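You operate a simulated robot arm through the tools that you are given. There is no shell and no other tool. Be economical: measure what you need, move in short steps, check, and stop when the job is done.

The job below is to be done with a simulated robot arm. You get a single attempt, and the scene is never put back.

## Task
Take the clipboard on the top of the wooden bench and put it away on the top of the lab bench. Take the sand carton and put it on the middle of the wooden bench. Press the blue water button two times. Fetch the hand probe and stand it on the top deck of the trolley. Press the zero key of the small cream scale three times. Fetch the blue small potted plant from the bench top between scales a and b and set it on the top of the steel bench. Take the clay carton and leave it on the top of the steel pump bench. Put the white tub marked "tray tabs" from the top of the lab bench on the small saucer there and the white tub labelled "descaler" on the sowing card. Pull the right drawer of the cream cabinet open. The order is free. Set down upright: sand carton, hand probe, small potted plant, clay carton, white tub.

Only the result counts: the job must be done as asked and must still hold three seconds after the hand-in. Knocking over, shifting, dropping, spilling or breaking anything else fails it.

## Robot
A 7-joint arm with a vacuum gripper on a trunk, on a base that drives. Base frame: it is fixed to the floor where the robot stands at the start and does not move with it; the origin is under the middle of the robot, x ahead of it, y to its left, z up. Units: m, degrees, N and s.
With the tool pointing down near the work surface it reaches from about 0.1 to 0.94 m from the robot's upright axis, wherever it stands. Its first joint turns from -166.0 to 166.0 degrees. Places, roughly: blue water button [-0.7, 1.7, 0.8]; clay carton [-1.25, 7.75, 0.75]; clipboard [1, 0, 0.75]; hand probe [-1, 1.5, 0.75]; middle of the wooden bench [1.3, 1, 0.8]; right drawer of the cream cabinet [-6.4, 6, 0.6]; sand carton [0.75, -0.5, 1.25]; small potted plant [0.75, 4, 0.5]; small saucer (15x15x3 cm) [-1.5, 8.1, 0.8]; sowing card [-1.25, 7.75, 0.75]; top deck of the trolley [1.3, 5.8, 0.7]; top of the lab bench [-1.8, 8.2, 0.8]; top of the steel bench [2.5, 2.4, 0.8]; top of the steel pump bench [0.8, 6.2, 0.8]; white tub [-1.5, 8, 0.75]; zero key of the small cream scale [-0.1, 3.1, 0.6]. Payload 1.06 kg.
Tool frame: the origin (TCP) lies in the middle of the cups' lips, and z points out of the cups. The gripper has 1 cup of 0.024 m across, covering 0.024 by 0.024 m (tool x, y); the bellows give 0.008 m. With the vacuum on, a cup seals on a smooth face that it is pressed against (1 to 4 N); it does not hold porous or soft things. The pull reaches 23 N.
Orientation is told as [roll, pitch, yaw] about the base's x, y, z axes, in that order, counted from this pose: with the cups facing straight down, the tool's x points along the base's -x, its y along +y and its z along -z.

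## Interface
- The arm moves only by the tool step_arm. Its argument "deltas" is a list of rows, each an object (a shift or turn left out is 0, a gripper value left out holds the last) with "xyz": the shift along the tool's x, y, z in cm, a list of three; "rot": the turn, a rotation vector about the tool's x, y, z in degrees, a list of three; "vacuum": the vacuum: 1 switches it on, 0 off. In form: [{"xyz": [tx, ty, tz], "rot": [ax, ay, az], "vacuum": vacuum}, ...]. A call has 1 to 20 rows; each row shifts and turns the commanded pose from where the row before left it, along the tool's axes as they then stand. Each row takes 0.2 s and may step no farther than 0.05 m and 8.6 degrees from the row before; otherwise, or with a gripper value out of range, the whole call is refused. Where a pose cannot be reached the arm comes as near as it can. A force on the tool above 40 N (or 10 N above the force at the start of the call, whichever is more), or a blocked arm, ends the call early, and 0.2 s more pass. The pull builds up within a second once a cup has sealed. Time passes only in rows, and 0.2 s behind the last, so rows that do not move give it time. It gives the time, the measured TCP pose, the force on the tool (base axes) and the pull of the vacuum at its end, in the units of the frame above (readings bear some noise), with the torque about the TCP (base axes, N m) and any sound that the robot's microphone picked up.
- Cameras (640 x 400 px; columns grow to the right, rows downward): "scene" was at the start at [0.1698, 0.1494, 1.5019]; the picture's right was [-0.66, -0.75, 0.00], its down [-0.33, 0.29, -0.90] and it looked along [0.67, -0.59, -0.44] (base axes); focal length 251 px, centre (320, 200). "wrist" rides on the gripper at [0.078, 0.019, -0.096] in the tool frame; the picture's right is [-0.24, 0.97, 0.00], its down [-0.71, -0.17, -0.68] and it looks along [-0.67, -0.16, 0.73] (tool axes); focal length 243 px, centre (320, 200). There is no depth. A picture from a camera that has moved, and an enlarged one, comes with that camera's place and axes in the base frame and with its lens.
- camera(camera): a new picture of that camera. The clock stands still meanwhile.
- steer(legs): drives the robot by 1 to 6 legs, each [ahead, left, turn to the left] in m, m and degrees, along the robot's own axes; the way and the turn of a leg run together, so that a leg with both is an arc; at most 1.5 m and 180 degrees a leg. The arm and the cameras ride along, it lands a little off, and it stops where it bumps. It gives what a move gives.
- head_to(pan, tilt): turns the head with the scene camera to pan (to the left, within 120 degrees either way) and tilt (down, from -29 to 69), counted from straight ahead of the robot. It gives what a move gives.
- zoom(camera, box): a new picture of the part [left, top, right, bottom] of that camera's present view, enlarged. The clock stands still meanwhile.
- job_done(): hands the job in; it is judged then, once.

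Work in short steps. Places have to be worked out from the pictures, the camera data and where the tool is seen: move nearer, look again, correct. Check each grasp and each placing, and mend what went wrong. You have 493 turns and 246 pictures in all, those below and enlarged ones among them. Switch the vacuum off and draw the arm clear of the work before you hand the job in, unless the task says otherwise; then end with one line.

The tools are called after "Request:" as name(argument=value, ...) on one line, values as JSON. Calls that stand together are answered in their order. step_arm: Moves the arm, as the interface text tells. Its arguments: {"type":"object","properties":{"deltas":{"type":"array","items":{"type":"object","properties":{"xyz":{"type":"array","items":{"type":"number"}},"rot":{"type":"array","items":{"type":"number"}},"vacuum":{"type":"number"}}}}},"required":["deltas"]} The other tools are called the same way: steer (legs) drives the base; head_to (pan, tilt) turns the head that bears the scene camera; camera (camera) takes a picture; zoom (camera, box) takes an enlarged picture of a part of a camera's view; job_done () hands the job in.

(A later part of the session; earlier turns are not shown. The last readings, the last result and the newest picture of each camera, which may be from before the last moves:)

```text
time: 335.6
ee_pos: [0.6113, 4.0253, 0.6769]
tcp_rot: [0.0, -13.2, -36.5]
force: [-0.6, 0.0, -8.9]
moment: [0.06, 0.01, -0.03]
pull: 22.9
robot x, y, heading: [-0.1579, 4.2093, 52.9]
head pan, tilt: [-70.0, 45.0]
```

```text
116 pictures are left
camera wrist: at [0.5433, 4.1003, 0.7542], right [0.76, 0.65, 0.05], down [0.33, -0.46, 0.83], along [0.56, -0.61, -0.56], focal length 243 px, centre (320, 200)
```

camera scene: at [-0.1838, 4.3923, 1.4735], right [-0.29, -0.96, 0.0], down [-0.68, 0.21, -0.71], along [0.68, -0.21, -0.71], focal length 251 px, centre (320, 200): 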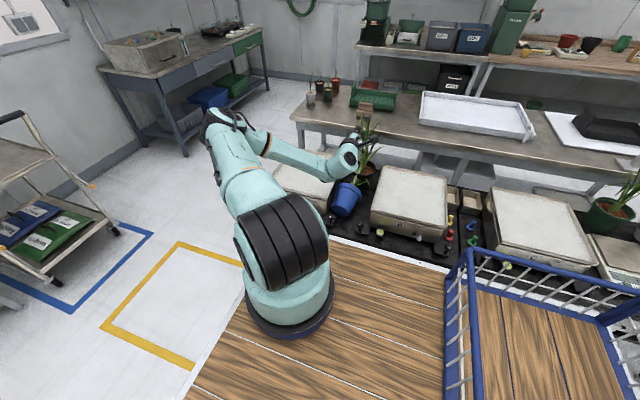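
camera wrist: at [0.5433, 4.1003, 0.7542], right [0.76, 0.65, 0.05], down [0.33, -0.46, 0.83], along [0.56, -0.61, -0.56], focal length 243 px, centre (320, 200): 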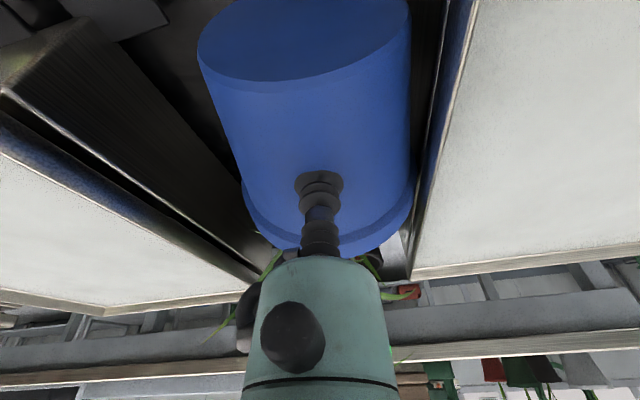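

Pot hangs securely (≈0.9 kg, almost no moment). I'll carry it like this and upright it at the destination using its base edge as pivot. Raise gently.

Request:
step_arm(deltas=[{"xyz": [-0.25, 0, -1.1]}, {"xyz": [-0.35, 0, -1.5]}, {"xyz": [-0.45, 0, -2]}, {"xyz": [-0.45, 0, -2]}, {"xyz": [-0.45, 0, -2]}, {"xyz": [-0.45, 0, -2]}, {"xyz": [-0.45, 0, -2]}, {"xyz": [-0.45, 0, -2]}, {"xyz": [-0.45, 0, -2]}, {"xyz": [-0.45, 0, -2]}, {"xyz": [-0.45, 0, -2]}, {"xyz": [-0.45, 0, -2]}, {"xyz": [-0.45, 0, -2]}, {"xyz": [-0.45, 0, -2]}, {"xyz": [-0.45, 0, -2]}, {"xyz": [-0.45, 0, -2]}, {"xyz": [-0.45, 0, -2]}, {"xyz": [-0.45, 0, -2]}, {"xyz": [-0.35, 0, -1.5]}, {"xyz": [-0.2, 0, -0.8]}])

Request:
camera(camera="scene")

```text
time: 339.8
ee_pos: [0.6096, 4.0284, 1.0563]
tcp_rot: [0.0, -13.1, -36.5]
force: [-0.9, -0.1, -9.1]
moment: [0.04, 0.04, 0.01]
pull: 22.3
robot x, y, heading: [-0.1547, 4.2121, 53.0]
head pan, tilt: [-70.0, 45.0]
```

```text
115 pictures are left
camera scene: at [-0.1835, 4.3922, 1.4735], right [-0.29, -0.96, 0.0], down [-0.68, 0.21, -0.71], along [0.68, -0.21, -0.71], focal length 251 px, centre (320, 200)
```

scene: 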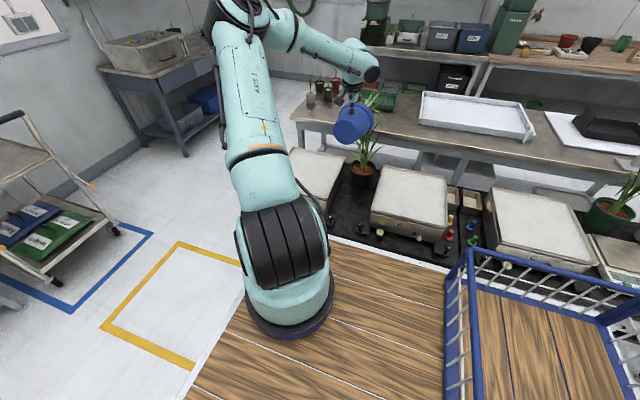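

Raise a bit more and draw in slowly.

Request:
step_arm(deltas=[{"xyz": [0.8, 0, -0.7]}, {"xyz": [1.7, 0, -1.5]}, {"xyz": [1.7, 0, -1.5]}, {"xyz": [1.7, 0, -1.5]}, {"xyz": [1.7, 0, -1.5]}, {"xyz": [1.7, 0, -1.5]}, {"xyz": [1.7, 0, -1.5]}, {"xyz": [1.7, 0, -1.5]}, {"xyz": [1.7, 0, -1.5]}, {"xyz": [1.7, 0, -1.5]}, {"xyz": [0.8, 0, -0.7]}, {}])

Request:
steer(legs=[[0, 0.2, 0], [0.6, 0, 0], [0.55, 0, 0]])

```text
time: 342.4
ee_pos: [0.4496, 4.1476, 1.1625]
tcp_rot: [0.0, -13.2, -36.5]
force: [0.3, 0.5, -10.0]
moment: [0.02, 0.03, 0.03]
pull: 22.4
robot x, y, heading: [-0.1551, 4.2095, 53.1]
head pan, tilt: [-70.0, 45.0]
```

```text
time: 349.7
ee_pos: [0.9692, 5.2261, 1.162]
tcp_rot: [0.0, -13.1, -34.6]
force: [0.2, 0.8, -8.9]
moment: [0.02, 0.02, 0.02]
pull: 23.1
robot x, y, heading: [0.3597, 5.2699, 54.8]
head pan, tilt: [-70.0, 45.0]
```

Turn right and cross toward the wooden-bench side.

Request:
steer(legs=[[0.08, 0, 0], [0, 0, -91.5], [1.2, 0, 0]])

Request:
head_to(pan=-30, tilt=30)

Request:
camera(camera="scene")

```text
time: 360.1
ee_pos: [1.3836, 4.0863, 1.163]
tcp_rot: [0.0, -13.1, -121.7]
force: [0.2, 0.3, -9.9]
moment: [0.06, -0.03, -0.01]
pull: 22.8
robot x, y, heading: [1.3967, 4.6936, -32.1]
head pan, tilt: [-70.0, 45.0]
```

```text
time: 361.2
ee_pos: [1.3842, 4.0869, 1.1618]
tcp_rot: [0.0, -13.1, -121.9]
force: [0.2, 0.2, -9.1]
moment: [0.07, -0.04, 0.04]
pull: 23.0
robot x, y, heading: [1.3946, 4.694, -32.4]
head pan, tilt: [-30.0, 30.0]
```

```text
114 pictures are left
camera scene: at [1.6356, 4.7389, 1.4961], right [-0.89, -0.46, 0.0], down [-0.23, 0.44, -0.87], along [0.4, -0.77, -0.5], focal length 251 px, centre (320, 200)
```

scene: 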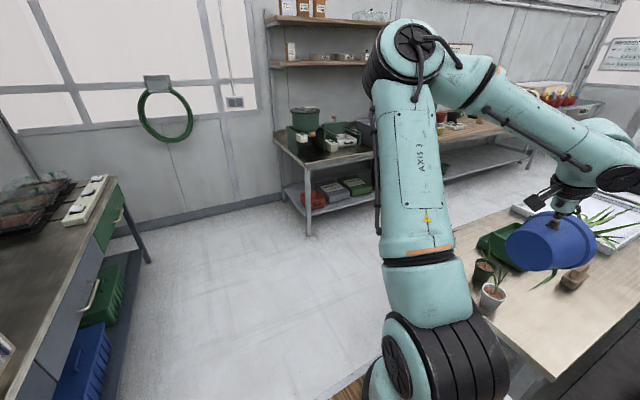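

Zoom on the steel bench to find free space.

Request:
zoom(camera="scene", box=[260, 80, 400, 190])

Request:
steer(legs=[[0, 0, -4.7], [1.15, 0, 0]])

Request:
camera(camera="scene")

```text
3.64 times, centred on (330, 135) of scene
camera zoom: at [1.6356, 4.7389, 1.4961], right [-0.89, -0.46, 0.0], down [-0.23, 0.44, -0.87], along [0.4, -0.77, -0.5], focal length 913 px, centre (284, 436)
```

zoom: 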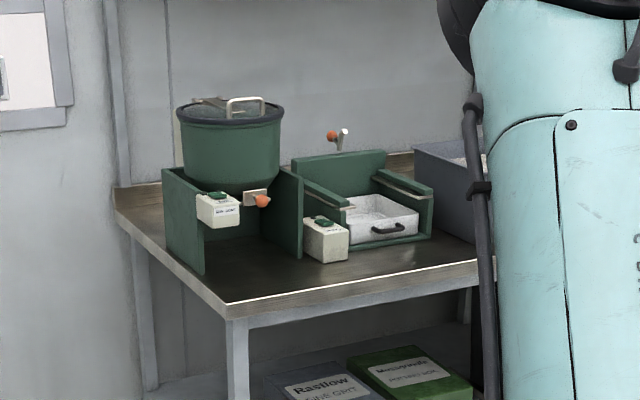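

```text
time: 367.5
ee_pos: [2.2449, 3.411, 1.1631]
tcp_rot: [0.0, -13.1, -126.1]
force: [0.4, 0.1, -9.5]
moment: [0.04, 0.0, -0.01]
pull: 22.4
robot x, y, heading: [2.3, 4.0179, -36.5]
head pan, tilt: [-30.0, 30.0]
```

```text
112 pictures are left
camera scene: at [2.5447, 4.0433, 1.4961], right [-0.92, -0.4, 0.0], down [-0.2, 0.46, -0.87], along [0.34, -0.79, -0.5], focal length 251 px, centre (320, 200)
```

scene: 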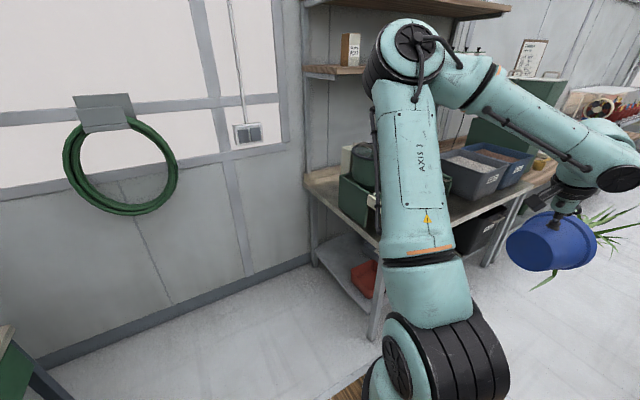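

The steel bench has a free front strip (c 0.03–0.27), near its open end (s≈4.1). I'll turn to heading 53° and reverse alongside it.

Request:
steer(legs=[[0.2, 0.18, 0], [0, 0, 89.5], [-0.9, 0, 0]])

Request:
head_to(pan=-75, tilt=40)

Request:
camera(camera="scene")

```text
time: 377.6
ee_pos: [2.6222, 3.2535, 1.1618]
tcp_rot: [0.1, -13.1, -37.3]
force: [-0.8, 0.1, -8.5]
moment: [0.04, 0.03, 0.0]
pull: 22.7
robot x, y, heading: [2.0161, 3.3249, 52.3]
head pan, tilt: [-30.0, 30.0]
```

```text
time: 378.7
ee_pos: [2.623, 3.2544, 1.1626]
tcp_rot: [0.1, -13.1, -37.3]
force: [-0.6, -0.5, -9.6]
moment: [0.04, 0.06, 0.02]
pull: 22.7
robot x, y, heading: [2.022, 3.3234, 52.3]
head pan, tilt: [-75.0, 40.0]
```

```text
111 pictures are left
camera scene: at [1.9933, 3.4998, 1.4808], right [-0.39, -0.92, 0.0], down [-0.59, 0.25, -0.77], along [0.71, -0.3, -0.64], focal length 251 px, centre (320, 200)
```

scene: 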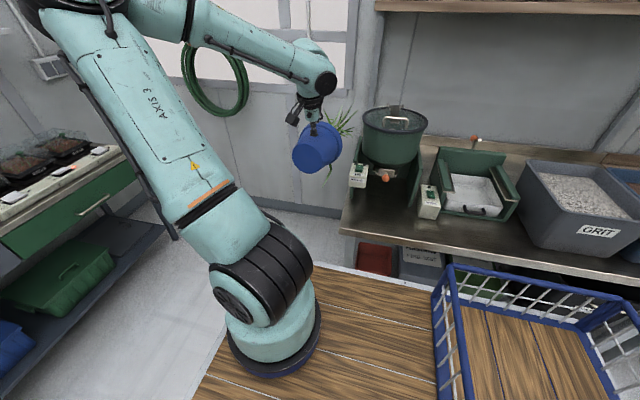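

Better idea: approach from the bench's open end (from +s side), so the tool stays off the bench and the pot can lean along the free front strip. Drive back out, turn right and position at the bench end.

Request:
steer(legs=[[0.9, 0, 0.7], [0, 0, -90], [0.25, 0, 0]])

Request:
head_to(pan=-60, tilt=40)

Request:
camera(camera="scene")

Request:
camera(camera="wrist")

```text
time: 388.7
ee_pos: [2.6863, 3.285, 1.1625]
tcp_rot: [0.1, -13.1, -126.9]
force: [0.3, 0.8, -8.3]
moment: [0.04, -0.04, 0.01]
pull: 22.6
robot x, y, heading: [2.7502, 3.8912, -37.7]
head pan, tilt: [-75.0, 40.0]
```

```text
time: 389.4
ee_pos: [2.6854, 3.2848, 1.1621]
tcp_rot: [-0.1, -13.1, -127.0]
force: [0.5, 0.4, -9.3]
moment: [0.04, -0.02, 0.01]
pull: 23.1
robot x, y, heading: [2.7523, 3.8915, -37.6]
head pan, tilt: [-60.0, 40.0]
```

```text
110 pictures are left
camera scene: at [2.9508, 3.9105, 1.4807], right [-0.99, 0.13, 0.0], down [0.08, 0.64, -0.77], along [-0.1, -0.76, -0.64], focal length 251 px, centre (320, 200)
```

scene: 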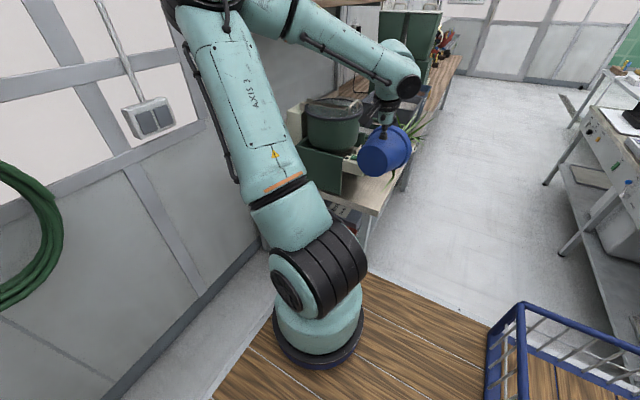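

```text
109 pictures are left
camera wrist: at [2.7598, 3.352, 1.2389], right [0.64, -0.77, 0.05], down [-0.46, -0.32, 0.83], along [-0.62, -0.55, -0.56], focal length 243 px, centre (320, 200)
```

wrist: 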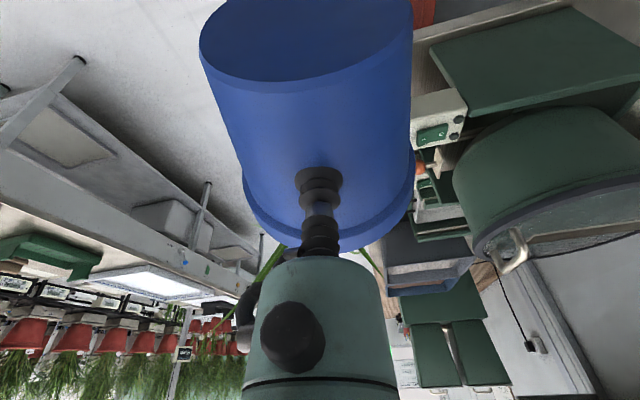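

Now nudge 10 cm nearer, shift the pot sideways to c≈0.225, and move it over the bench strip at height.

Request:
steer(legs=[[0, -0.1, 0.6]])

Request:
step_arm(deltas=[{"xyz": [0, 1.5, 0]}, {"xyz": [0, 1.7, 0]}, {"xyz": [0, 1.6, 0]}, {"xyz": [-1.5, 0, 0.35]}, {"xyz": [-1.95, 0, 0.45]}, {"xyz": [-1.95, 0, 0.45]}, {"xyz": [-1.95, 0, 0.45]}, {"xyz": [-1.95, 0, 0.45]}, {"xyz": [-1, 0, 0.2]}])

Request:
camera(camera="wrist")

Request:
camera(camera="scene")

```text
time: 390.6
ee_pos: [2.6307, 3.2055, 1.1624]
tcp_rot: [0.0, -13.2, -126.5]
force: [0.2, 1.0, -9.4]
moment: [0.05, -0.03, -0.02]
pull: 22.1
robot x, y, heading: [2.6918, 3.8091, -37.1]
head pan, tilt: [-60.0, 40.0]
```

```text
time: 392.6
ee_pos: [2.6057, 3.0906, 1.1637]
tcp_rot: [0.0, -13.1, -126.6]
force: [-0.2, 0.0, -8.8]
moment: [0.05, -0.02, -0.02]
pull: 23.2
robot x, y, heading: [2.6937, 3.8089, -36.8]
head pan, tilt: [-60.0, 40.0]
```

```text
108 pictures are left
camera wrist: at [2.6789, 3.1585, 1.2406], right [0.65, -0.76, 0.05], down [-0.46, -0.33, 0.83], along [-0.61, -0.56, -0.56], focal length 243 px, centre (320, 200)
```

wrist: 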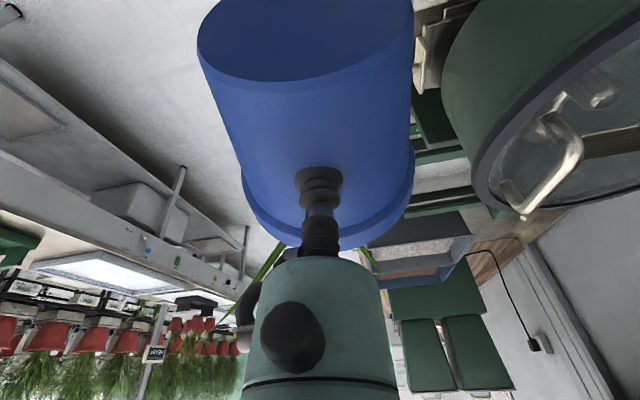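

```text
107 pictures are left
camera scene: at [2.8905, 3.8331, 1.4807], right [-0.99, 0.12, 0.0], down [0.08, 0.64, -0.77], along [-0.09, -0.76, -0.64], focal length 251 px, centre (320, 200)
```

scene: 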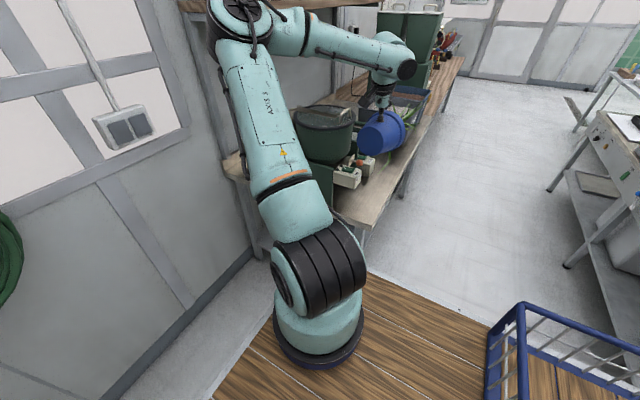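

Zoom in on the strip and the mixer's control box.

Request:
zoom(camera="scene", box=[300, 90, 440, 230])

```text
2.86 times, centred on (370, 160) of scene
camera zoom: at [2.8905, 3.8331, 1.4807], right [-0.99, 0.12, 0.0], down [0.08, 0.64, -0.77], along [-0.09, -0.76, -0.64], focal length 717 px, centre (177, 314)
```

zoom: 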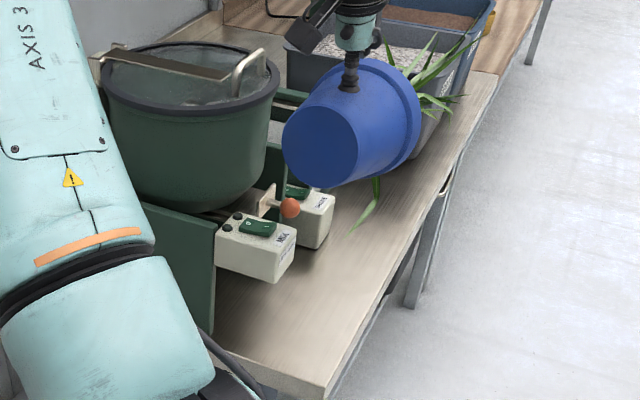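

The strip near the mixer is too narrow; better spot is s≈3.6 in front of the sieve (c≈0.25), with the pot leaning along +s. Withdraw, and go back alongside the bench with heading 53°.

Request:
step_arm(deltas=[{"xyz": [1, 0, -0.23]}, {"xyz": [1.95, 0, -0.45]}, {"xyz": [1.95, 0, -0.45]}, {"xyz": [1.95, 0, -0.45]}, {"xyz": [1.95, 0, -0.45]}, {"xyz": [1.95, 0, -0.45]}, {"xyz": [1.95, 0, -0.45]}, {"xyz": [1, 0, -0.23]}])

Request:
steer(legs=[[-0.24, 0.12, 0], [0, 0, 90], [-0.75, 0, 0], [-0.7, 0, 0]])

Request:
head_to(pan=-80, tilt=40)

Request:
camera(camera="scene")

```text
time: 394.4
ee_pos: [2.6914, 3.205, 1.1642]
tcp_rot: [0.1, -13.1, -126.5]
force: [-0.2, -0.6, -8.9]
moment: [0.05, 0.01, 0.01]
pull: 22.8
robot x, y, heading: [2.6903, 3.8104, -36.9]
head pan, tilt: [-60.0, 40.0]
```

```text
time: 407.3
ee_pos: [2.3255, 2.8776, 1.1638]
tcp_rot: [0.1, -13.1, -35.1]
force: [-0.2, 0.0, -9.3]
moment: [0.03, 0.05, -0.04]
pull: 23.1
robot x, y, heading: [1.722, 2.8667, 54.4]
head pan, tilt: [-60.0, 40.0]
```

```text
time: 408.1
ee_pos: [2.3259, 2.8774, 1.1633]
tcp_rot: [-0.1, -13.1, -35.2]
force: [0.5, -0.7, -9.6]
moment: [-0.01, 0.07, -0.02]
pull: 23.5
robot x, y, heading: [1.7195, 2.8669, 54.4]
head pan, tilt: [-80.0, 40.0]
```

```text
105 pictures are left
camera scene: at [1.6855, 3.033, 1.4807], right [-0.43, -0.9, 0.0], down [-0.58, 0.28, -0.77], along [0.69, -0.33, -0.64], focal length 251 px, centre (320, 200)
```

scene: 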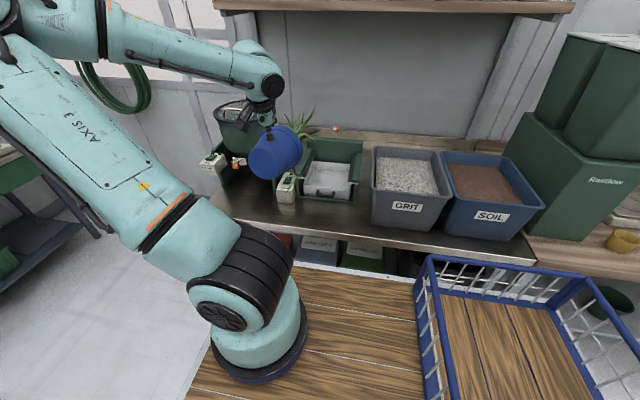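

Now rotate the tool yaw +90° (pot leaning toward +s) at height.

Request:
step_arm(deltas=[{"rot": [-1, 0, -4.5]}, {"rot": [-1.85, 0, -8]}, {"rot": [-1.85, 0, -8]}, {"rot": [-1.85, 0, -8]}, {"rot": [-1.85, 0, -8]}, {"rot": [-1.85, 0, -8]}, {"rot": [-1.85, 0, -8]}, {"rot": [-1.85, 0, -8]}, {"rot": [-1.85, 0, -8]}, {"rot": [-1.85, 0, -8]}, {"rot": [-1.85, 0, -8]}, {}])

Request:
camera(camera="wrist")

```text
time: 410.7
ee_pos: [2.3259, 2.8785, 1.1638]
tcp_rot: [-0.1, -12.8, 51.7]
force: [-0.2, -0.4, -8.7]
moment: [-0.03, 0.03, 0.01]
pull: 22.6
robot x, y, heading: [1.7214, 2.8662, 54.4]
head pan, tilt: [-80.0, 40.0]
```

```text
104 pictures are left
camera wrist: at [2.2497, 2.8139, 1.2408], right [-0.62, 0.78, 0.05], down [0.47, 0.32, 0.83], along [0.63, 0.54, -0.56], focal length 243 px, centre (320, 200)
```

wrist: 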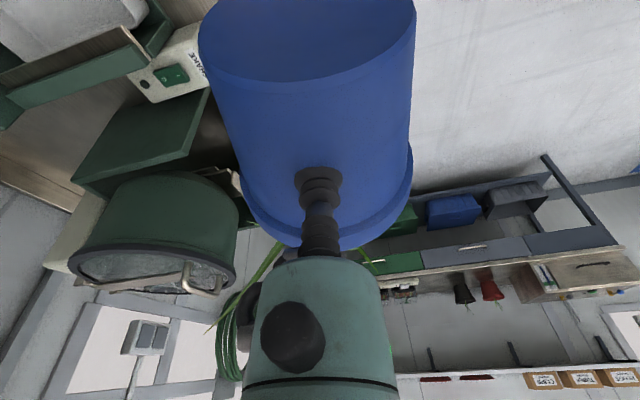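

Now shift to s≈3.58, c≈0.245 and tilt the pot another 11° toward upright.

Request:
step_arm(deltas=[{"xyz": [1.2, 0, -0.28]}, {"xyz": [1.9, 0, -0.44]}, {"xyz": [1.9, 0, -0.44]}, {"xyz": [1.9, 0, -0.44]}, {"xyz": [1.9, 0, -0.44]}, {"xyz": [1.9, 0, -0.44]}, {"xyz": [0.8, 0, -0.2]}, {"xyz": [0, -1.2, 0]}, {"xyz": [0, -1.9, 0]}, {"xyz": [0, -1.9, 0]}, {"xyz": [0, -1.9, 0]}, {"xyz": [0, -1.9, 0]}, {"xyz": [0, -1.4, 0]}, {"xyz": [0, -0.9, 0]}, {"rot": [0, -3.6, 0]}, {"rot": [0, -3.7, 0]}, {"rot": [0, -3.7, 0]}, {}])

Request:
camera(camera="scene")

Request:
camera(camera="wrist")

```text
time: 414.5
ee_pos: [2.338, 2.7151, 1.1633]
tcp_rot: [0.0, -24.0, 51.6]
force: [0.2, -0.5, -9.5]
moment: [-0.11, 0.01, -0.02]
pull: 23.0
robot x, y, heading: [1.7205, 2.8641, 54.1]
head pan, tilt: [-80.0, 40.0]
```

```text
103 pictures are left
camera scene: at [1.6855, 3.0329, 1.4807], right [-0.43, -0.9, 0.0], down [-0.58, 0.28, -0.77], along [0.69, -0.33, -0.64], focal length 251 px, centre (320, 200)
```

scene: 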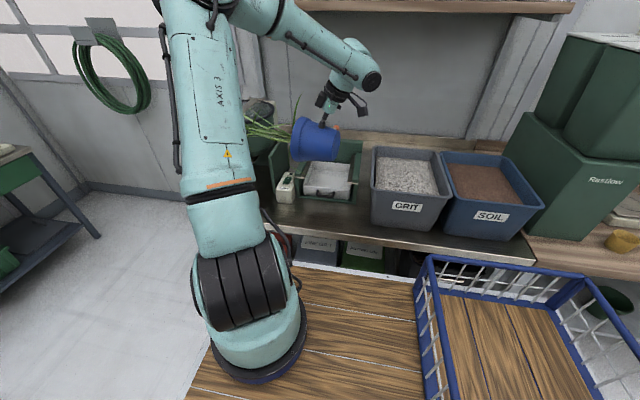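

```text
102 pictures are left
camera wrist: at [2.2544, 2.6424, 1.2208], right [-0.63, 0.77, 0.09], down [0.36, 0.18, 0.91], along [0.69, 0.61, -0.39], focal length 243 px, centre (320, 200)
```

wrist: 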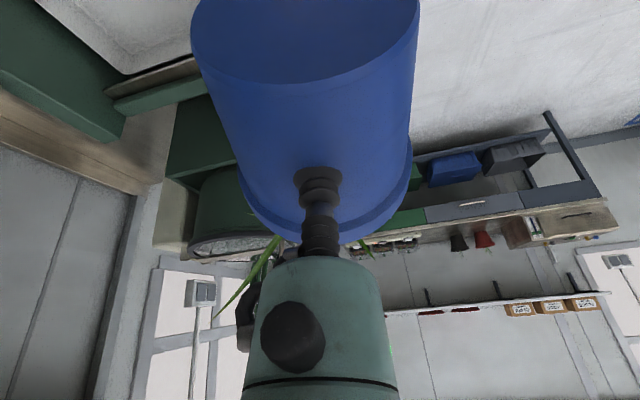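

Rotate the heading of the tool 15° so the wrist clears the GRIT crate, then lower toward the bench.

Request:
step_arm(deltas=[{"rot": [1.5, 0, 3.4]}, {"rot": [3.05, 0, 6.85]}, {"rot": [1.5, 0, 3.4]}, {"xyz": [0.4, 0, 0.9]}, {"xyz": [0.81, 0, 1.83]}, {"xyz": [0.81, 0, 1.83]}, {"xyz": [0.81, 0, 1.83]}, {"xyz": [0.81, 0, 1.83]}, {"xyz": [0.81, 0, 1.83]}, {"xyz": [0.81, 0, 1.83]}, {"xyz": [0.81, 0, 1.83]}, {"xyz": [0.6, 0, 1.35]}, {"xyz": [0.4, 0, 0.9]}, {}])

Request:
zoom(camera="scene", box=[240, 80, 420, 260])

Request:
camera(camera="wrist")

```text
time: 417.5
ee_pos: [2.3381, 2.7147, 0.9896]
tcp_rot: [0.0, -24.0, 36.6]
force: [0.1, 0.2, -9.0]
moment: [-0.05, 0.07, -0.03]
pull: 23.1
robot x, y, heading: [1.72, 2.8657, 54.6]
head pan, tilt: [-80.0, 40.0]
```

```text
2.22 times, centred on (330, 170) of scene
camera zoom: at [1.6854, 3.0328, 1.4808], right [-0.43, -0.9, 0.0], down [-0.58, 0.28, -0.77], along [0.69, -0.33, -0.64], focal length 558 px, centre (298, 267)
```

zoom: 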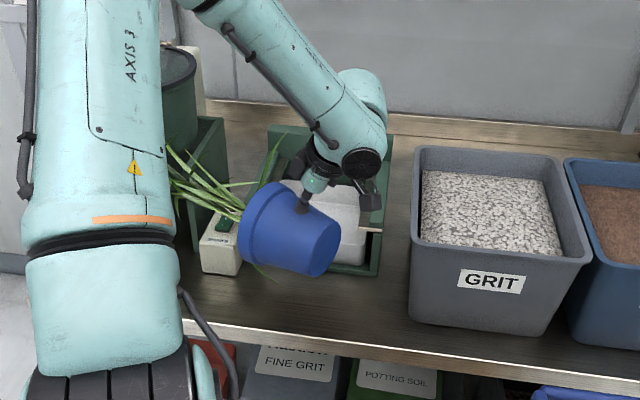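

```text
100 pictures are left
camera wrist: at [2.2381, 2.665, 1.0471], right [-0.41, 0.91, 0.09], down [0.4, 0.08, 0.91], along [0.82, 0.41, -0.4], focal length 243 px, centre (320, 200)
```

wrist: 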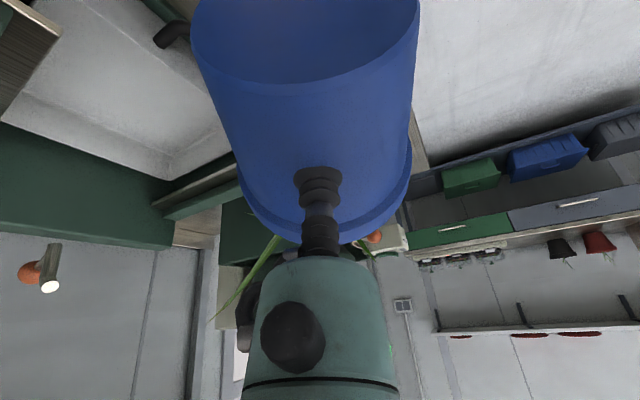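

Shift 2.5 cm back from the white box, then lower toward contact.

Request:
step_arm(deltas=[{"xyz": [1.14, 0, -0.51]}, {"xyz": [1.14, 0, -0.51]}, {"xyz": [0.6, 0, 1.35]}, {"xyz": [0.6, 0, 1.35]}, {"xyz": [0.6, 0, 1.35]}, {"xyz": [0.4, 0, 0.9]}, {}])

Request:
zoom(camera="scene", box=[240, 80, 420, 260])

```text
time: 419.1
ee_pos: [2.3189, 2.6998, 0.9365]
tcp_rot: [-0.1, -24.0, 36.7]
force: [0.7, -1.0, -9.0]
moment: [-0.07, 0.05, 0.01]
pull: 22.6
robot x, y, heading: [1.7222, 2.8687, 54.3]
head pan, tilt: [-80.0, 40.0]
```

```text
2.22 times, centred on (330, 170) of scene
camera zoom: at [1.6855, 3.0328, 1.4808], right [-0.43, -0.9, 0.0], down [-0.58, 0.28, -0.77], along [0.69, -0.33, -0.64], focal length 558 px, centre (298, 267)
```

zoom: 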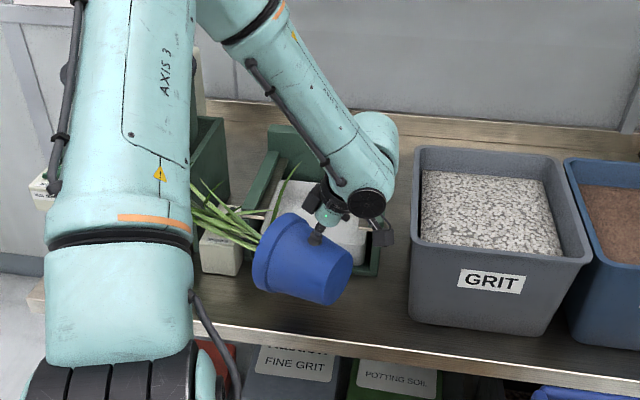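

Close to the bench. Lower finely watching the load.

Request:
step_arm(deltas=[{"xyz": [0.28, 0, 0.64]}, {"xyz": [0.28, 0, 0.64]}, {"xyz": [0.28, 0, 0.64]}, {}])

```text
time: 420.1
ee_pos: [2.3211, 2.7007, 0.9139]
tcp_rot: [-0.1, -24.0, 36.8]
force: [0.2, -0.3, -9.1]
moment: [-0.05, 0.08, -0.02]
pull: 22.5
robot x, y, heading: [1.7226, 2.8669, 54.3]
head pan, tilt: [-80.0, 40.0]
```

Request:
step_arm(deltas=[{"xyz": [0.2, 0, 0.46]}, {"xyz": [0.2, 0, 0.46]}, {}])

```text
time: 420.9
ee_pos: [2.3187, 2.7023, 0.9042]
tcp_rot: [0.0, -24.1, 36.6]
force: [0.7, 0.4, -9.1]
moment: [-0.09, 0.08, -0.03]
pull: 22.9
robot x, y, heading: [1.7162, 2.865, 54.6]
head pan, tilt: [-80.0, 40.0]
```

Request:
step_arm(deltas=[{"xyz": [0.2, 0, 0.46]}, {"xyz": [0.2, 0, 0.46]}, {}])

Request:
zoom(camera="scene", box=[250, 120, 390, 260])

```text
time: 421.7
ee_pos: [2.3187, 2.7, 0.8937]
tcp_rot: [0.1, -24.0, 36.7]
force: [-0.7, 0.5, -9.2]
moment: [-0.08, 0.07, -0.01]
pull: 22.9
robot x, y, heading: [1.7179, 2.8654, 54.2]
head pan, tilt: [-80.0, 40.0]
```

```text
2.86 times, centred on (320, 190) of scene
camera zoom: at [1.6855, 3.0328, 1.4808], right [-0.43, -0.9, 0.0], down [-0.58, 0.28, -0.77], along [0.69, -0.33, -0.64], focal length 717 px, centre (320, 229)
```

zoom: 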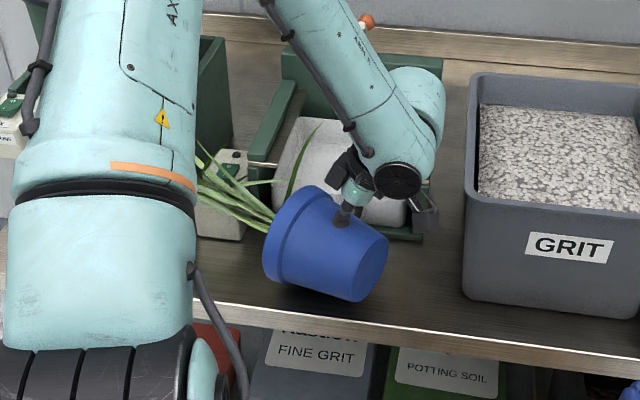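

Still hanging; continue.

Request:
step_arm(deltas=[{"xyz": [0.2, 0, 0.46]}, {"xyz": [0.2, 0, 0.46]}, {}])

```text
time: 422.5
ee_pos: [2.3199, 2.7016, 0.8836]
tcp_rot: [-0.1, -24.0, 36.6]
force: [0.4, 0.0, -7.3]
moment: [-0.11, 0.0, 0.0]
pull: 22.6
robot x, y, heading: [1.7199, 2.8633, 54.4]
head pan, tilt: [-80.0, 40.0]
```

Edge is touching (load 7.3 N). Now rotate the pot up about its far base edge in 6° steps along the computed arc.

Request:
step_arm(deltas=[{"xyz": [1.19, 0, -0.26], "rot": [0, -5.7, 0]}, {"xyz": [1.12, 0, -0.56], "rot": [0, -6, 0]}, {}])

Request:
zoom(camera="scene", box=[250, 120, 390, 260])

```text
time: 423.3
ee_pos: [2.2997, 2.6871, 0.8831]
tcp_rot: [-0.1, -35.6, 36.7]
force: [-0.1, 0.3, -8.3]
moment: [-0.12, 0.13, -0.04]
pull: 22.8
robot x, y, heading: [1.72, 2.8638, 54.4]
head pan, tilt: [-80.0, 40.0]
```

```text
2.86 times, centred on (320, 190) of scene
camera zoom: at [1.6855, 3.0328, 1.4808], right [-0.43, -0.9, 0.0], down [-0.58, 0.28, -0.77], along [0.69, -0.33, -0.64], focal length 717 px, centre (320, 229)
```

zoom: 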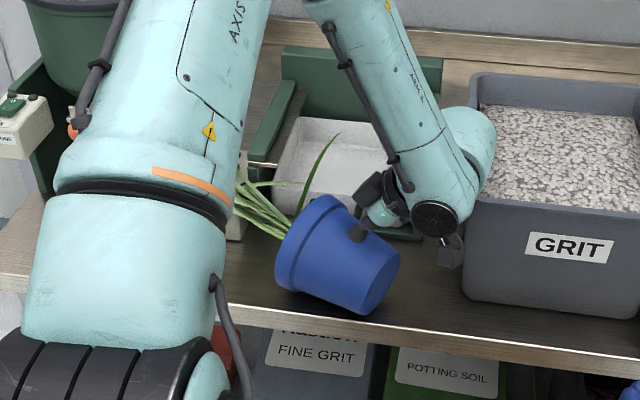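

Load still mostly on the cup; lower 1 cm to put weight onto the edge.

Request:
step_arm(deltas=[{"xyz": [0.29, 0, 0.41]}, {"xyz": [0.29, 0, 0.41]}, {}])

```text
time: 424.1
ee_pos: [2.2988, 2.6864, 0.8721]
tcp_rot: [-0.1, -35.7, 36.6]
force: [0.2, 0.4, -8.6]
moment: [-0.14, 0.11, -0.02]
pull: 22.4
robot x, y, heading: [1.719, 2.8641, 54.4]
head pan, tilt: [-80.0, 40.0]
```

Request:
step_arm(deltas=[{"xyz": [0.29, 0, 0.41]}, {"xyz": [0.29, 0, 0.41]}, {}])

Request:
zoom(camera="scene", box=[270, 160, 390, 260])

```text
time: 424.9
ee_pos: [2.2998, 2.6877, 0.8623]
tcp_rot: [-0.2, -35.8, 36.8]
force: [8.7, 3.8, 34.6]
moment: [-0.52, 0.44, 0.13]
pull: 23.2
robot x, y, heading: [1.719, 2.868, 54.4]
head pan, tilt: [-80.0, 40.0]
```

```text
4.00 times, centred on (330, 210) of scene
camera zoom: at [1.6846, 3.0334, 1.4807], right [-0.43, -0.9, 0.0], down [-0.58, 0.28, -0.77], along [0.69, -0.33, -0.64], focal length 1004 px, centre (280, 160)
```

zoom: 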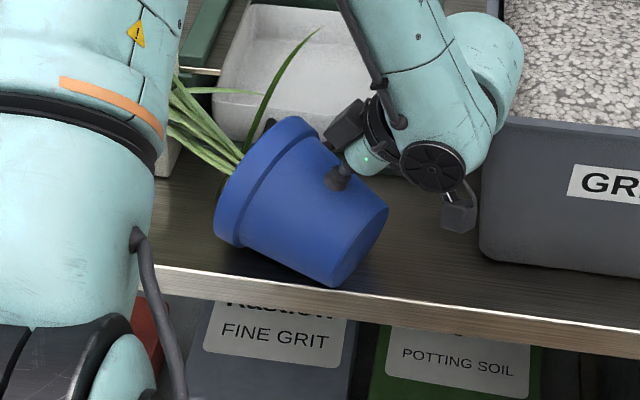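

Firm contact: bench top is ≈0.747, so the front edge is really at c≈0.20 and I should be 6 cm further in. Lift 2 cm, shift +c by 6 cm.

Request:
step_arm(deltas=[{"xyz": [-0.4, 0, -0.6]}, {"xyz": [-0.75, 0, -1.05]}, {"xyz": [-0.3, -1.2, 0.2]}, {"xyz": [-0.4, -1.8, 0.28]}, {"xyz": [-0.4, -1.8, 0.28]}, {"xyz": [-0.2, -1.0, 0.14]}, {}])

Request:
zoom(camera="scene", box=[250, 120, 390, 260])

```text
time: 426.5
ee_pos: [2.3472, 2.6498, 0.881]
tcp_rot: [-0.1, -35.7, 36.6]
force: [-1.5, 0.3, 0.1]
moment: [0.01, -0.01, -0.04]
pull: 0.0
robot x, y, heading: [1.7232, 2.8652, 54.2]
head pan, tilt: [-80.0, 40.0]
```

```text
2.86 times, centred on (320, 190) of scene
camera zoom: at [1.6852, 3.0329, 1.4807], right [-0.43, -0.9, 0.0], down [-0.58, 0.28, -0.77], along [0.69, -0.33, -0.64], focal length 717 px, centre (320, 229)
```

zoom: 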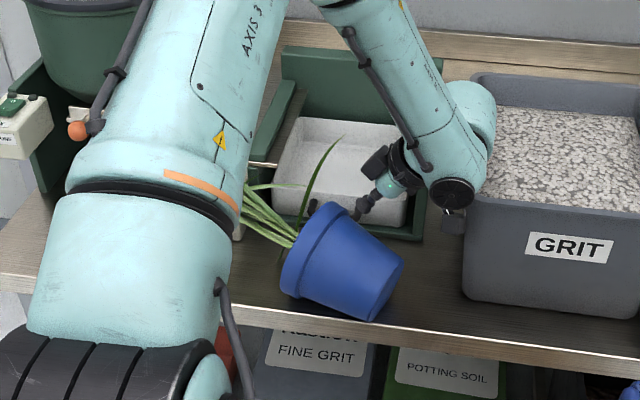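

The seal slipped. Check where the pot settles.

Request:
step_arm(deltas=[{"vacuum": 0}, {"xyz": [1.2, 0, -2]}, {"xyz": [1, 0, -2.5]}])

Request:
zoom(camera="scene", box=[250, 120, 390, 260])

Request:
camera(camera="wrist")

```text
time: 427.3
ee_pos: [2.3131, 2.6246, 0.9046]
tcp_rot: [-0.1, -35.7, 36.7]
force: [0.7, 0.5, -0.2]
moment: [-0.04, -0.01, 0.03]
pull: 0.2
robot x, y, heading: [1.7216, 2.8664, 54.2]
head pan, tilt: [-80.0, 40.0]
```

```text
2.86 times, centred on (320, 190) of scene
camera zoom: at [1.6854, 3.0329, 1.4807], right [-0.43, -0.9, 0.0], down [-0.58, 0.28, -0.77], along [0.69, -0.33, -0.64], focal length 717 px, centre (320, 229)
```

zoom: 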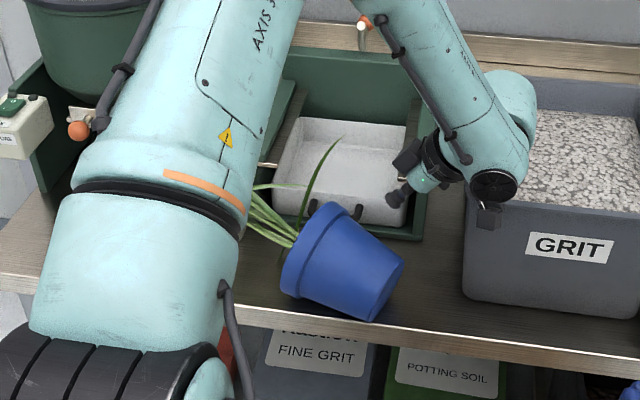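

```text
93 pictures are left
camera wrist: at [2.2062, 2.5687, 0.9375], right [-0.43, 0.89, 0.14], down [0.24, -0.03, 0.97], along [0.87, 0.45, -0.2], focal length 243 px, centre (320, 200)
```

wrist: 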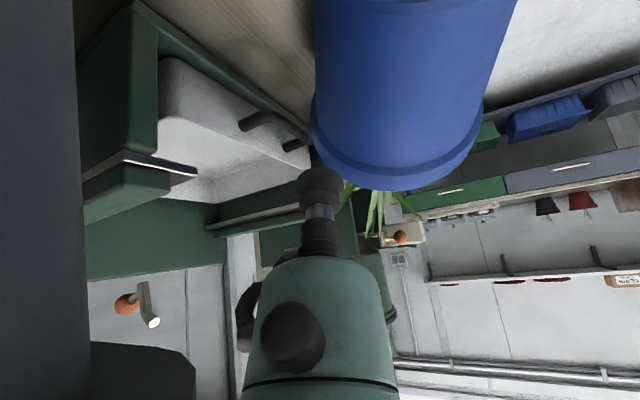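

The pot lies at rest on its side near the front. Re-grip from above as before: raise, set the 13° tilt, and move over its mid-wall.

Request:
step_arm(deltas=[{"xyz": [-2.9, 0, -4.0]}, {"rot": [0, 7.5, 0]}, {"rot": [0, 7.5, 0]}, {"rot": [0, 7.5, 0]}, {"xyz": [-2.2, 2.4, 0.5]}, {"xyz": [-2.2, 2.4, 0.5]}])

Request:
camera(camera="wrist")

```text
time: 428.7
ee_pos: [2.3183, 2.6883, 0.9537]
tcp_rot: [-0.1, -13.1, 36.6]
force: [0.2, 0.1, -0.2]
moment: [0.0, 0.02, 0.04]
pull: 0.1
robot x, y, heading: [1.7218, 2.8655, 54.2]
head pan, tilt: [-80.0, 40.0]
```

```text
92 pictures are left
camera wrist: at [2.2277, 2.6461, 1.0306], right [-0.4, 0.92, 0.05], down [0.53, 0.18, 0.83], along [0.75, 0.36, -0.56], focal length 243 px, centre (320, 200)
```

wrist: 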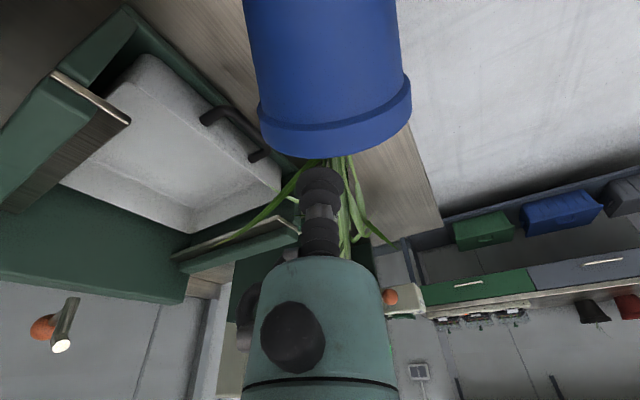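

Aligned laterally; shift 3.5 cm toward its base and descend with vacuum.

Request:
step_arm(deltas=[{"xyz": [3.41, 0, -0.8]}, {"xyz": [0, 0, 4], "vacuum": 1}, {"xyz": [0, 0, 3]}, {"xyz": [0, 0, 1.2]}, {"xyz": [0, 0, 0.6]}, {}])

```text
time: 430.1
ee_pos: [2.3082, 2.6808, 0.8671]
tcp_rot: [0.0, -13.2, 36.6]
force: [-2.7, -0.4, -1.4]
moment: [0.08, -0.19, 0.02]
pull: 22.8
robot x, y, heading: [1.7206, 2.8679, 54.3]
head pan, tilt: [-80.0, 40.0]
```

Sealed. Lift gently and shift 6 cm inward (+c) slowly.

Request:
step_arm(deltas=[{"xyz": [-0.1, 0, -0.5]}, {"xyz": [-0.2, 0, -0.9]}, {"xyz": [-0.23, 0, -1]}, {"xyz": [-0.23, 0, -1]}, {"xyz": [-0.1, 0, -0.5]}, {"xyz": [-0.15, -0.6, 0.04]}, {"xyz": [-0.3, -1.1, 0.08]}, {"xyz": [-0.3, -1.1, 0.08]}, {"xyz": [-0.3, -1.1, 0.08]}, {"xyz": [-0.3, -1.1, 0.08]}, {"xyz": [-0.2, -0.75, 0.05]}, {}])

Request:
zoom(camera="scene", box=[250, 120, 390, 260])

```text
time: 432.7
ee_pos: [2.3555, 2.6423, 0.9081]
tcp_rot: [-0.1, -13.1, 36.5]
force: [-5.9, -0.1, -1.6]
moment: [0.04, -0.07, 0.12]
pull: 23.5
robot x, y, heading: [1.7192, 2.8693, 54.7]
head pan, tilt: [-80.0, 40.0]
```

```text
2.86 times, centred on (320, 190) of scene
camera zoom: at [1.685, 3.0329, 1.4807], right [-0.43, -0.9, 0.0], down [-0.58, 0.28, -0.77], along [0.69, -0.33, -0.64], focal length 717 px, centre (320, 229)
```

zoom: 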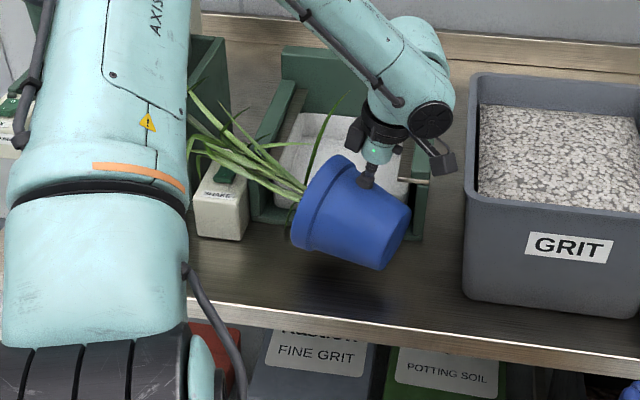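

The pot is pressing on the sieve (5.9 N sideways); back off 3.5 cm toward the front.

Request:
step_arm(deltas=[{"xyz": [0.2, 0.75, -0.05]}, {"xyz": [0.3, 1.1, -0.08]}, {"xyz": [0.3, 1.1, -0.08]}, {"xyz": [0.1, 0.4, -0.04]}, {}])

```text
time: 433.9
ee_pos: [2.3267, 2.6647, 0.9088]
tcp_rot: [0.1, -13.2, 36.6]
force: [0.0, 0.2, -9.8]
moment: [-0.04, -0.01, -0.02]
pull: 22.9
robot x, y, heading: [1.7204, 2.8649, 54.4]
head pan, tilt: [-80.0, 40.0]
```

Free again. Shift 1 cm in, tilt to 24°, and lower toward the bench (contact expected at z≈0.87).

Request:
step_arm(deltas=[{"xyz": [-0.28, -0.96, 0.06]}, {"rot": [0, -3.6, 0]}, {"rot": [0, -3.6, 0]}, {"rot": [0, -3.6, 0]}, {"xyz": [0.33, 0, 0.73]}, {"xyz": [0.33, 0, 0.73]}, {"xyz": [0.33, 0, 0.73]}, {"xyz": [0.2, 0, 0.46]}, {}])

```text
time: 435.9
ee_pos: [2.3337, 2.657, 0.879]
tcp_rot: [-0.1, -24.0, 36.8]
force: [0.4, 0.5, -8.6]
moment: [-0.11, 0.03, -0.01]
pull: 22.5
robot x, y, heading: [1.7243, 2.8651, 54.3]
head pan, tilt: [-80.0, 40.0]
```

Request:
step_arm(deltas=[{"xyz": [0.12, 0, 0.28]}, {"xyz": [0.12, 0, 0.28]}, {}])

```text
time: 436.7
ee_pos: [2.3339, 2.6569, 0.8759]
tcp_rot: [-0.2, -24.1, 36.7]
force: [3.0, -3.5, 13.4]
moment: [-0.1, -0.08, 0.13]
pull: 23.0
robot x, y, heading: [1.7174, 2.8652, 54.3]
head pan, tilt: [-80.0, 40.0]
```

Contact. Now rotate about the edge in 6° steps, monitoring force.

Request:
step_arm(deltas=[{"xyz": [0.55, 0, -0.3], "rot": [0, -2.9, 0]}, {"xyz": [0.55, 0, -0.28], "rot": [0, -2.9, 0]}, {}])

```text
time: 437.5
ee_pos: [2.3237, 2.6503, 0.874]
tcp_rot: [-0.1, -29.9, 36.7]
force: [9.3, 1.0, 25.2]
moment: [-0.15, 0.27, 0.07]
pull: 23.0
robot x, y, heading: [1.7187, 2.8665, 54.5]
head pan, tilt: [-80.0, 40.0]
```

Pressing a little hard; ease up 2 mm and continue.

Request:
step_arm(deltas=[{"xyz": [-0.12, 0, -0.2]}, {"xyz": [0.54, 0, -0.3], "rot": [0, -3, 0]}, {"xyz": [0.54, 0, -0.3], "rot": [0, -3, 0]}, {}])

```text
time: 438.5
ee_pos: [2.3135, 2.6441, 0.877]
tcp_rot: [0.0, -35.9, 36.7]
force: [3.0, 0.5, 9.4]
moment: [-0.06, 0.28, 0.0]
pull: 22.4
robot x, y, heading: [1.7172, 2.866, 54.1]
head pan, tilt: [-80.0, 40.0]
```

Request:
step_arm(deltas=[{"xyz": [0.55, 0, -0.29], "rot": [0, -3, 0]}, {"xyz": [0.55, 0, -0.29], "rot": [0, -3, 0]}, {}])

```text
time: 439.1
ee_pos: [2.3078, 2.6381, 0.8773]
tcp_rot: [-0.4, -41.1, 37.2]
force: [3.1, 3.2, 8.0]
moment: [-0.36, 0.54, -0.2]
pull: 22.8
robot x, y, heading: [1.7206, 2.8651, 53.9]
head pan, tilt: [-80.0, 40.0]
stopped in row 3: the force on the tool passed its limit at 66 N (the readings are from after the stop); the commanded pose is now the measured one
```

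Force spike; look at what's touching.

Request:
zoom(camera="scene", box=[250, 120, 390, 260])

Request:
camera(camera="wrist")

```text
2.86 times, centred on (320, 190) of scene
camera zoom: at [1.6851, 3.0332, 1.4807], right [-0.43, -0.9, 0.0], down [-0.58, 0.28, -0.77], along [0.69, -0.33, -0.64], focal length 717 px, centre (320, 229)
```

zoom: 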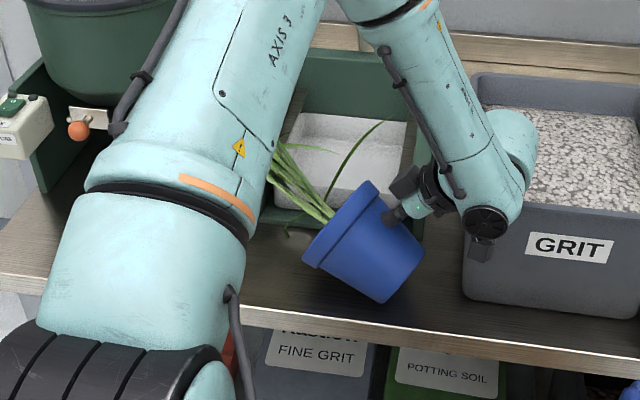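

```text
89 pictures are left
camera wrist: at [2.1986, 2.58, 0.8989], right [-0.44, 0.88, 0.15], down [0.16, -0.08, 0.98], along [0.88, 0.46, -0.11], focal length 243 px, centre (320, 200)
```

wrist: 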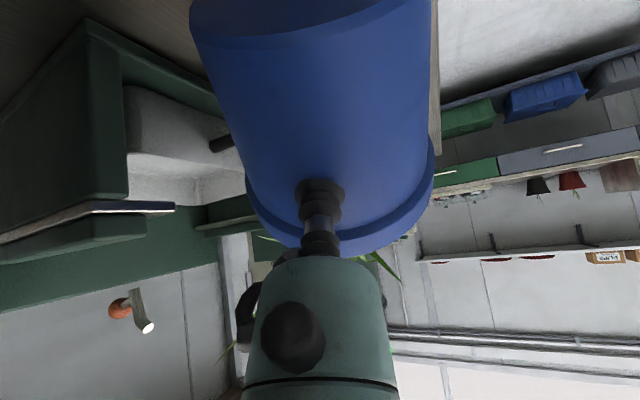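

The wrist meets the GRIT crate's corner. Reverse the arc to p≈24°, lift, and shift 8 cm along +s.

Request:
step_arm(deltas=[{"xyz": [-0.6, 0, 0.1], "rot": [0, 3, 0]}, {"xyz": [-0.55, 0, 0.2], "rot": [0, 3, 0]}, {"xyz": [-0.55, 0, 0.2], "rot": [0, 3, 0]}, {"xyz": [-0.55, 0, 0.2], "rot": [0, 3, 0]}, {"xyz": [-0.55, 0, 0.2], "rot": [0, 3, 0]}, {"xyz": [-0.55, 0, 0.2], "rot": [0, 3, 0]}, {}])

```text
time: 440.7
ee_pos: [2.3354, 2.6573, 0.8857]
tcp_rot: [-0.4, -23.1, 37.0]
force: [-0.1, -0.9, -4.9]
moment: [-0.07, -0.1, 0.01]
pull: 23.3
robot x, y, heading: [1.7198, 2.8658, 54.3]
head pan, tilt: [-80.0, 40.0]
```

Request:
step_arm(deltas=[{"xyz": [-0.3, 0, -0.7]}, {"xyz": [-0.4, 0, -0.9]}, {"xyz": [-0.4, 0, -0.9]}, {"rot": [0, 3.4, 0]}, {"rot": [0, 3.4, 0]}, {"rot": [0, 3.2, 0]}, {"xyz": [-0.7, 0.2, 0.16]}, {"xyz": [-1.2, 0.36, 0.28]}, {"xyz": [-1.3, 0.4, 0.3]}, {"xyz": [-1.3, 0.4, 0.3]}, {"xyz": [-1.3, 0.4, 0.3]}, {"xyz": [-1.2, 0.36, 0.28]}, {"xyz": [-0.5, 0.15, 0.12]}, {}])

Request:
zoom(camera="scene", box=[250, 120, 390, 260])

```text
time: 443.7
ee_pos: [2.3837, 2.7223, 0.9122]
tcp_rot: [-0.3, -13.2, 36.9]
force: [0.1, -0.1, -9.2]
moment: [0.0, -0.13, -0.01]
pull: 22.8
robot x, y, heading: [1.722, 2.8674, 54.3]
head pan, tilt: [-80.0, 40.0]
```

```text
2.86 times, centred on (320, 190) of scene
camera zoom: at [1.6855, 3.0328, 1.4808], right [-0.43, -0.9, 0.0], down [-0.58, 0.28, -0.77], along [0.69, -0.33, -0.64], focal length 717 px, centre (320, 229)
```

zoom: 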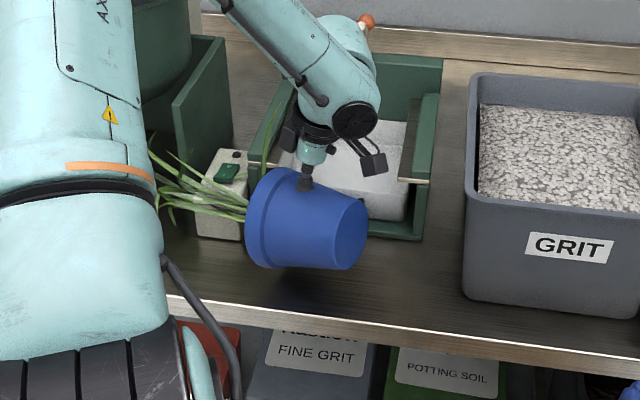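

Wrist clearance to the crate is insufficient from this side. I'll lift, swing the pot 154° around (tool coming from the +s side, where it's open), keeping it hanging at 13°.

Request:
step_arm(deltas=[{"xyz": [-0.2, 0, -0.9]}, {"xyz": [-0.4, 0, -1.7]}, {"xyz": [-0.45, 0, -1.95]}, {"xyz": [-0.45, 0, -1.95]}, {"xyz": [-0.45, 0, -1.95]}, {"xyz": [-0.45, 0, -1.95]}, {"xyz": [-0.45, 0, -1.95]}, {"xyz": [-0.45, 0, -1.95]}, {"xyz": [-0.45, 0, -1.95]}, {"xyz": [-0.45, 0, -1.95]}, {"xyz": [-0.4, 0, -1.7]}, {"xyz": [-0.2, 0, -0.9]}])

Request:
step_arm(deltas=[{"rot": [0.9, 0, 3.9]}, {"rot": [1.8, 0, 7.8]}, {"rot": [1.8, 0, 7.8]}, {"rot": [1.8, 0, 7.8]}, {"rot": [1.8, 0, 7.8]}, {"rot": [1.8, 0, 7.8]}, {"rot": [1.8, 0, 7.8]}, {"rot": [1.8, 0, 7.8]}, {"rot": [1.8, 0, 7.8]}, {"rot": [1.8, 0, 7.8]}, {"rot": [1.8, 0, 7.8]}, {"rot": [1.8, 0, 7.8]}, {"rot": [1.8, 0, 7.8]}, {"rot": [1.8, 0, 7.8]}, {"rot": [1.8, 0, 7.8]}, {"rot": [1.8, 0, 7.8]}, {"rot": [1.8, 0, 7.8]}, {"rot": [1.8, 0, 7.8]}, {"rot": [1.8, 0, 7.8]}, {"rot": [1.2, 0, 5.2]}])

```text
time: 446.3
ee_pos: [2.3823, 2.7229, 1.1269]
tcp_rot: [-0.4, -13.2, 37.0]
force: [-0.8, 0.1, -10.2]
moment: [-0.05, -0.1, -0.01]
pull: 22.6
robot x, y, heading: [1.7173, 2.863, 54.0]
head pan, tilt: [-80.0, 40.0]
```

```text
time: 450.5
ee_pos: [2.3824, 2.7222, 1.1265]
tcp_rot: [0.3, -13.1, -91.2]
force: [0.2, -0.4, 0.6]
moment: [0.0, -0.01, 0.0]
pull: 0.0
out of reach, approached as far as the arm can: row 17, 18, 19, 20
robot x, y, heading: [1.718, 2.8687, 54.3]
head pan, tilt: [-80.0, 40.0]
```

The pot was lost during the swing. Look.

Request:
camera(camera="scene")

```text
87 pictures are left
camera scene: at [1.6853, 3.0329, 1.4807], right [-0.43, -0.9, 0.0], down [-0.58, 0.28, -0.77], along [0.69, -0.33, -0.64], focal length 251 px, centre (320, 200)
```

scene: 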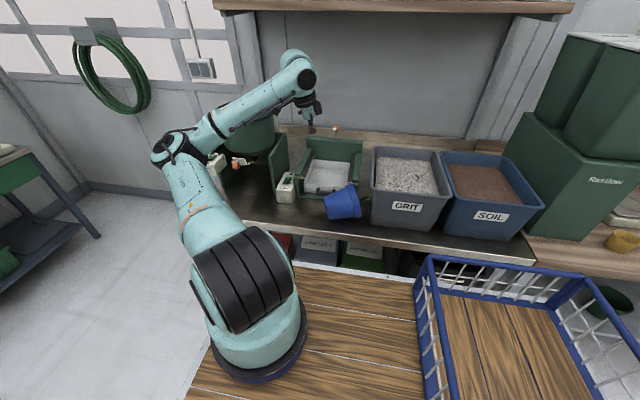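

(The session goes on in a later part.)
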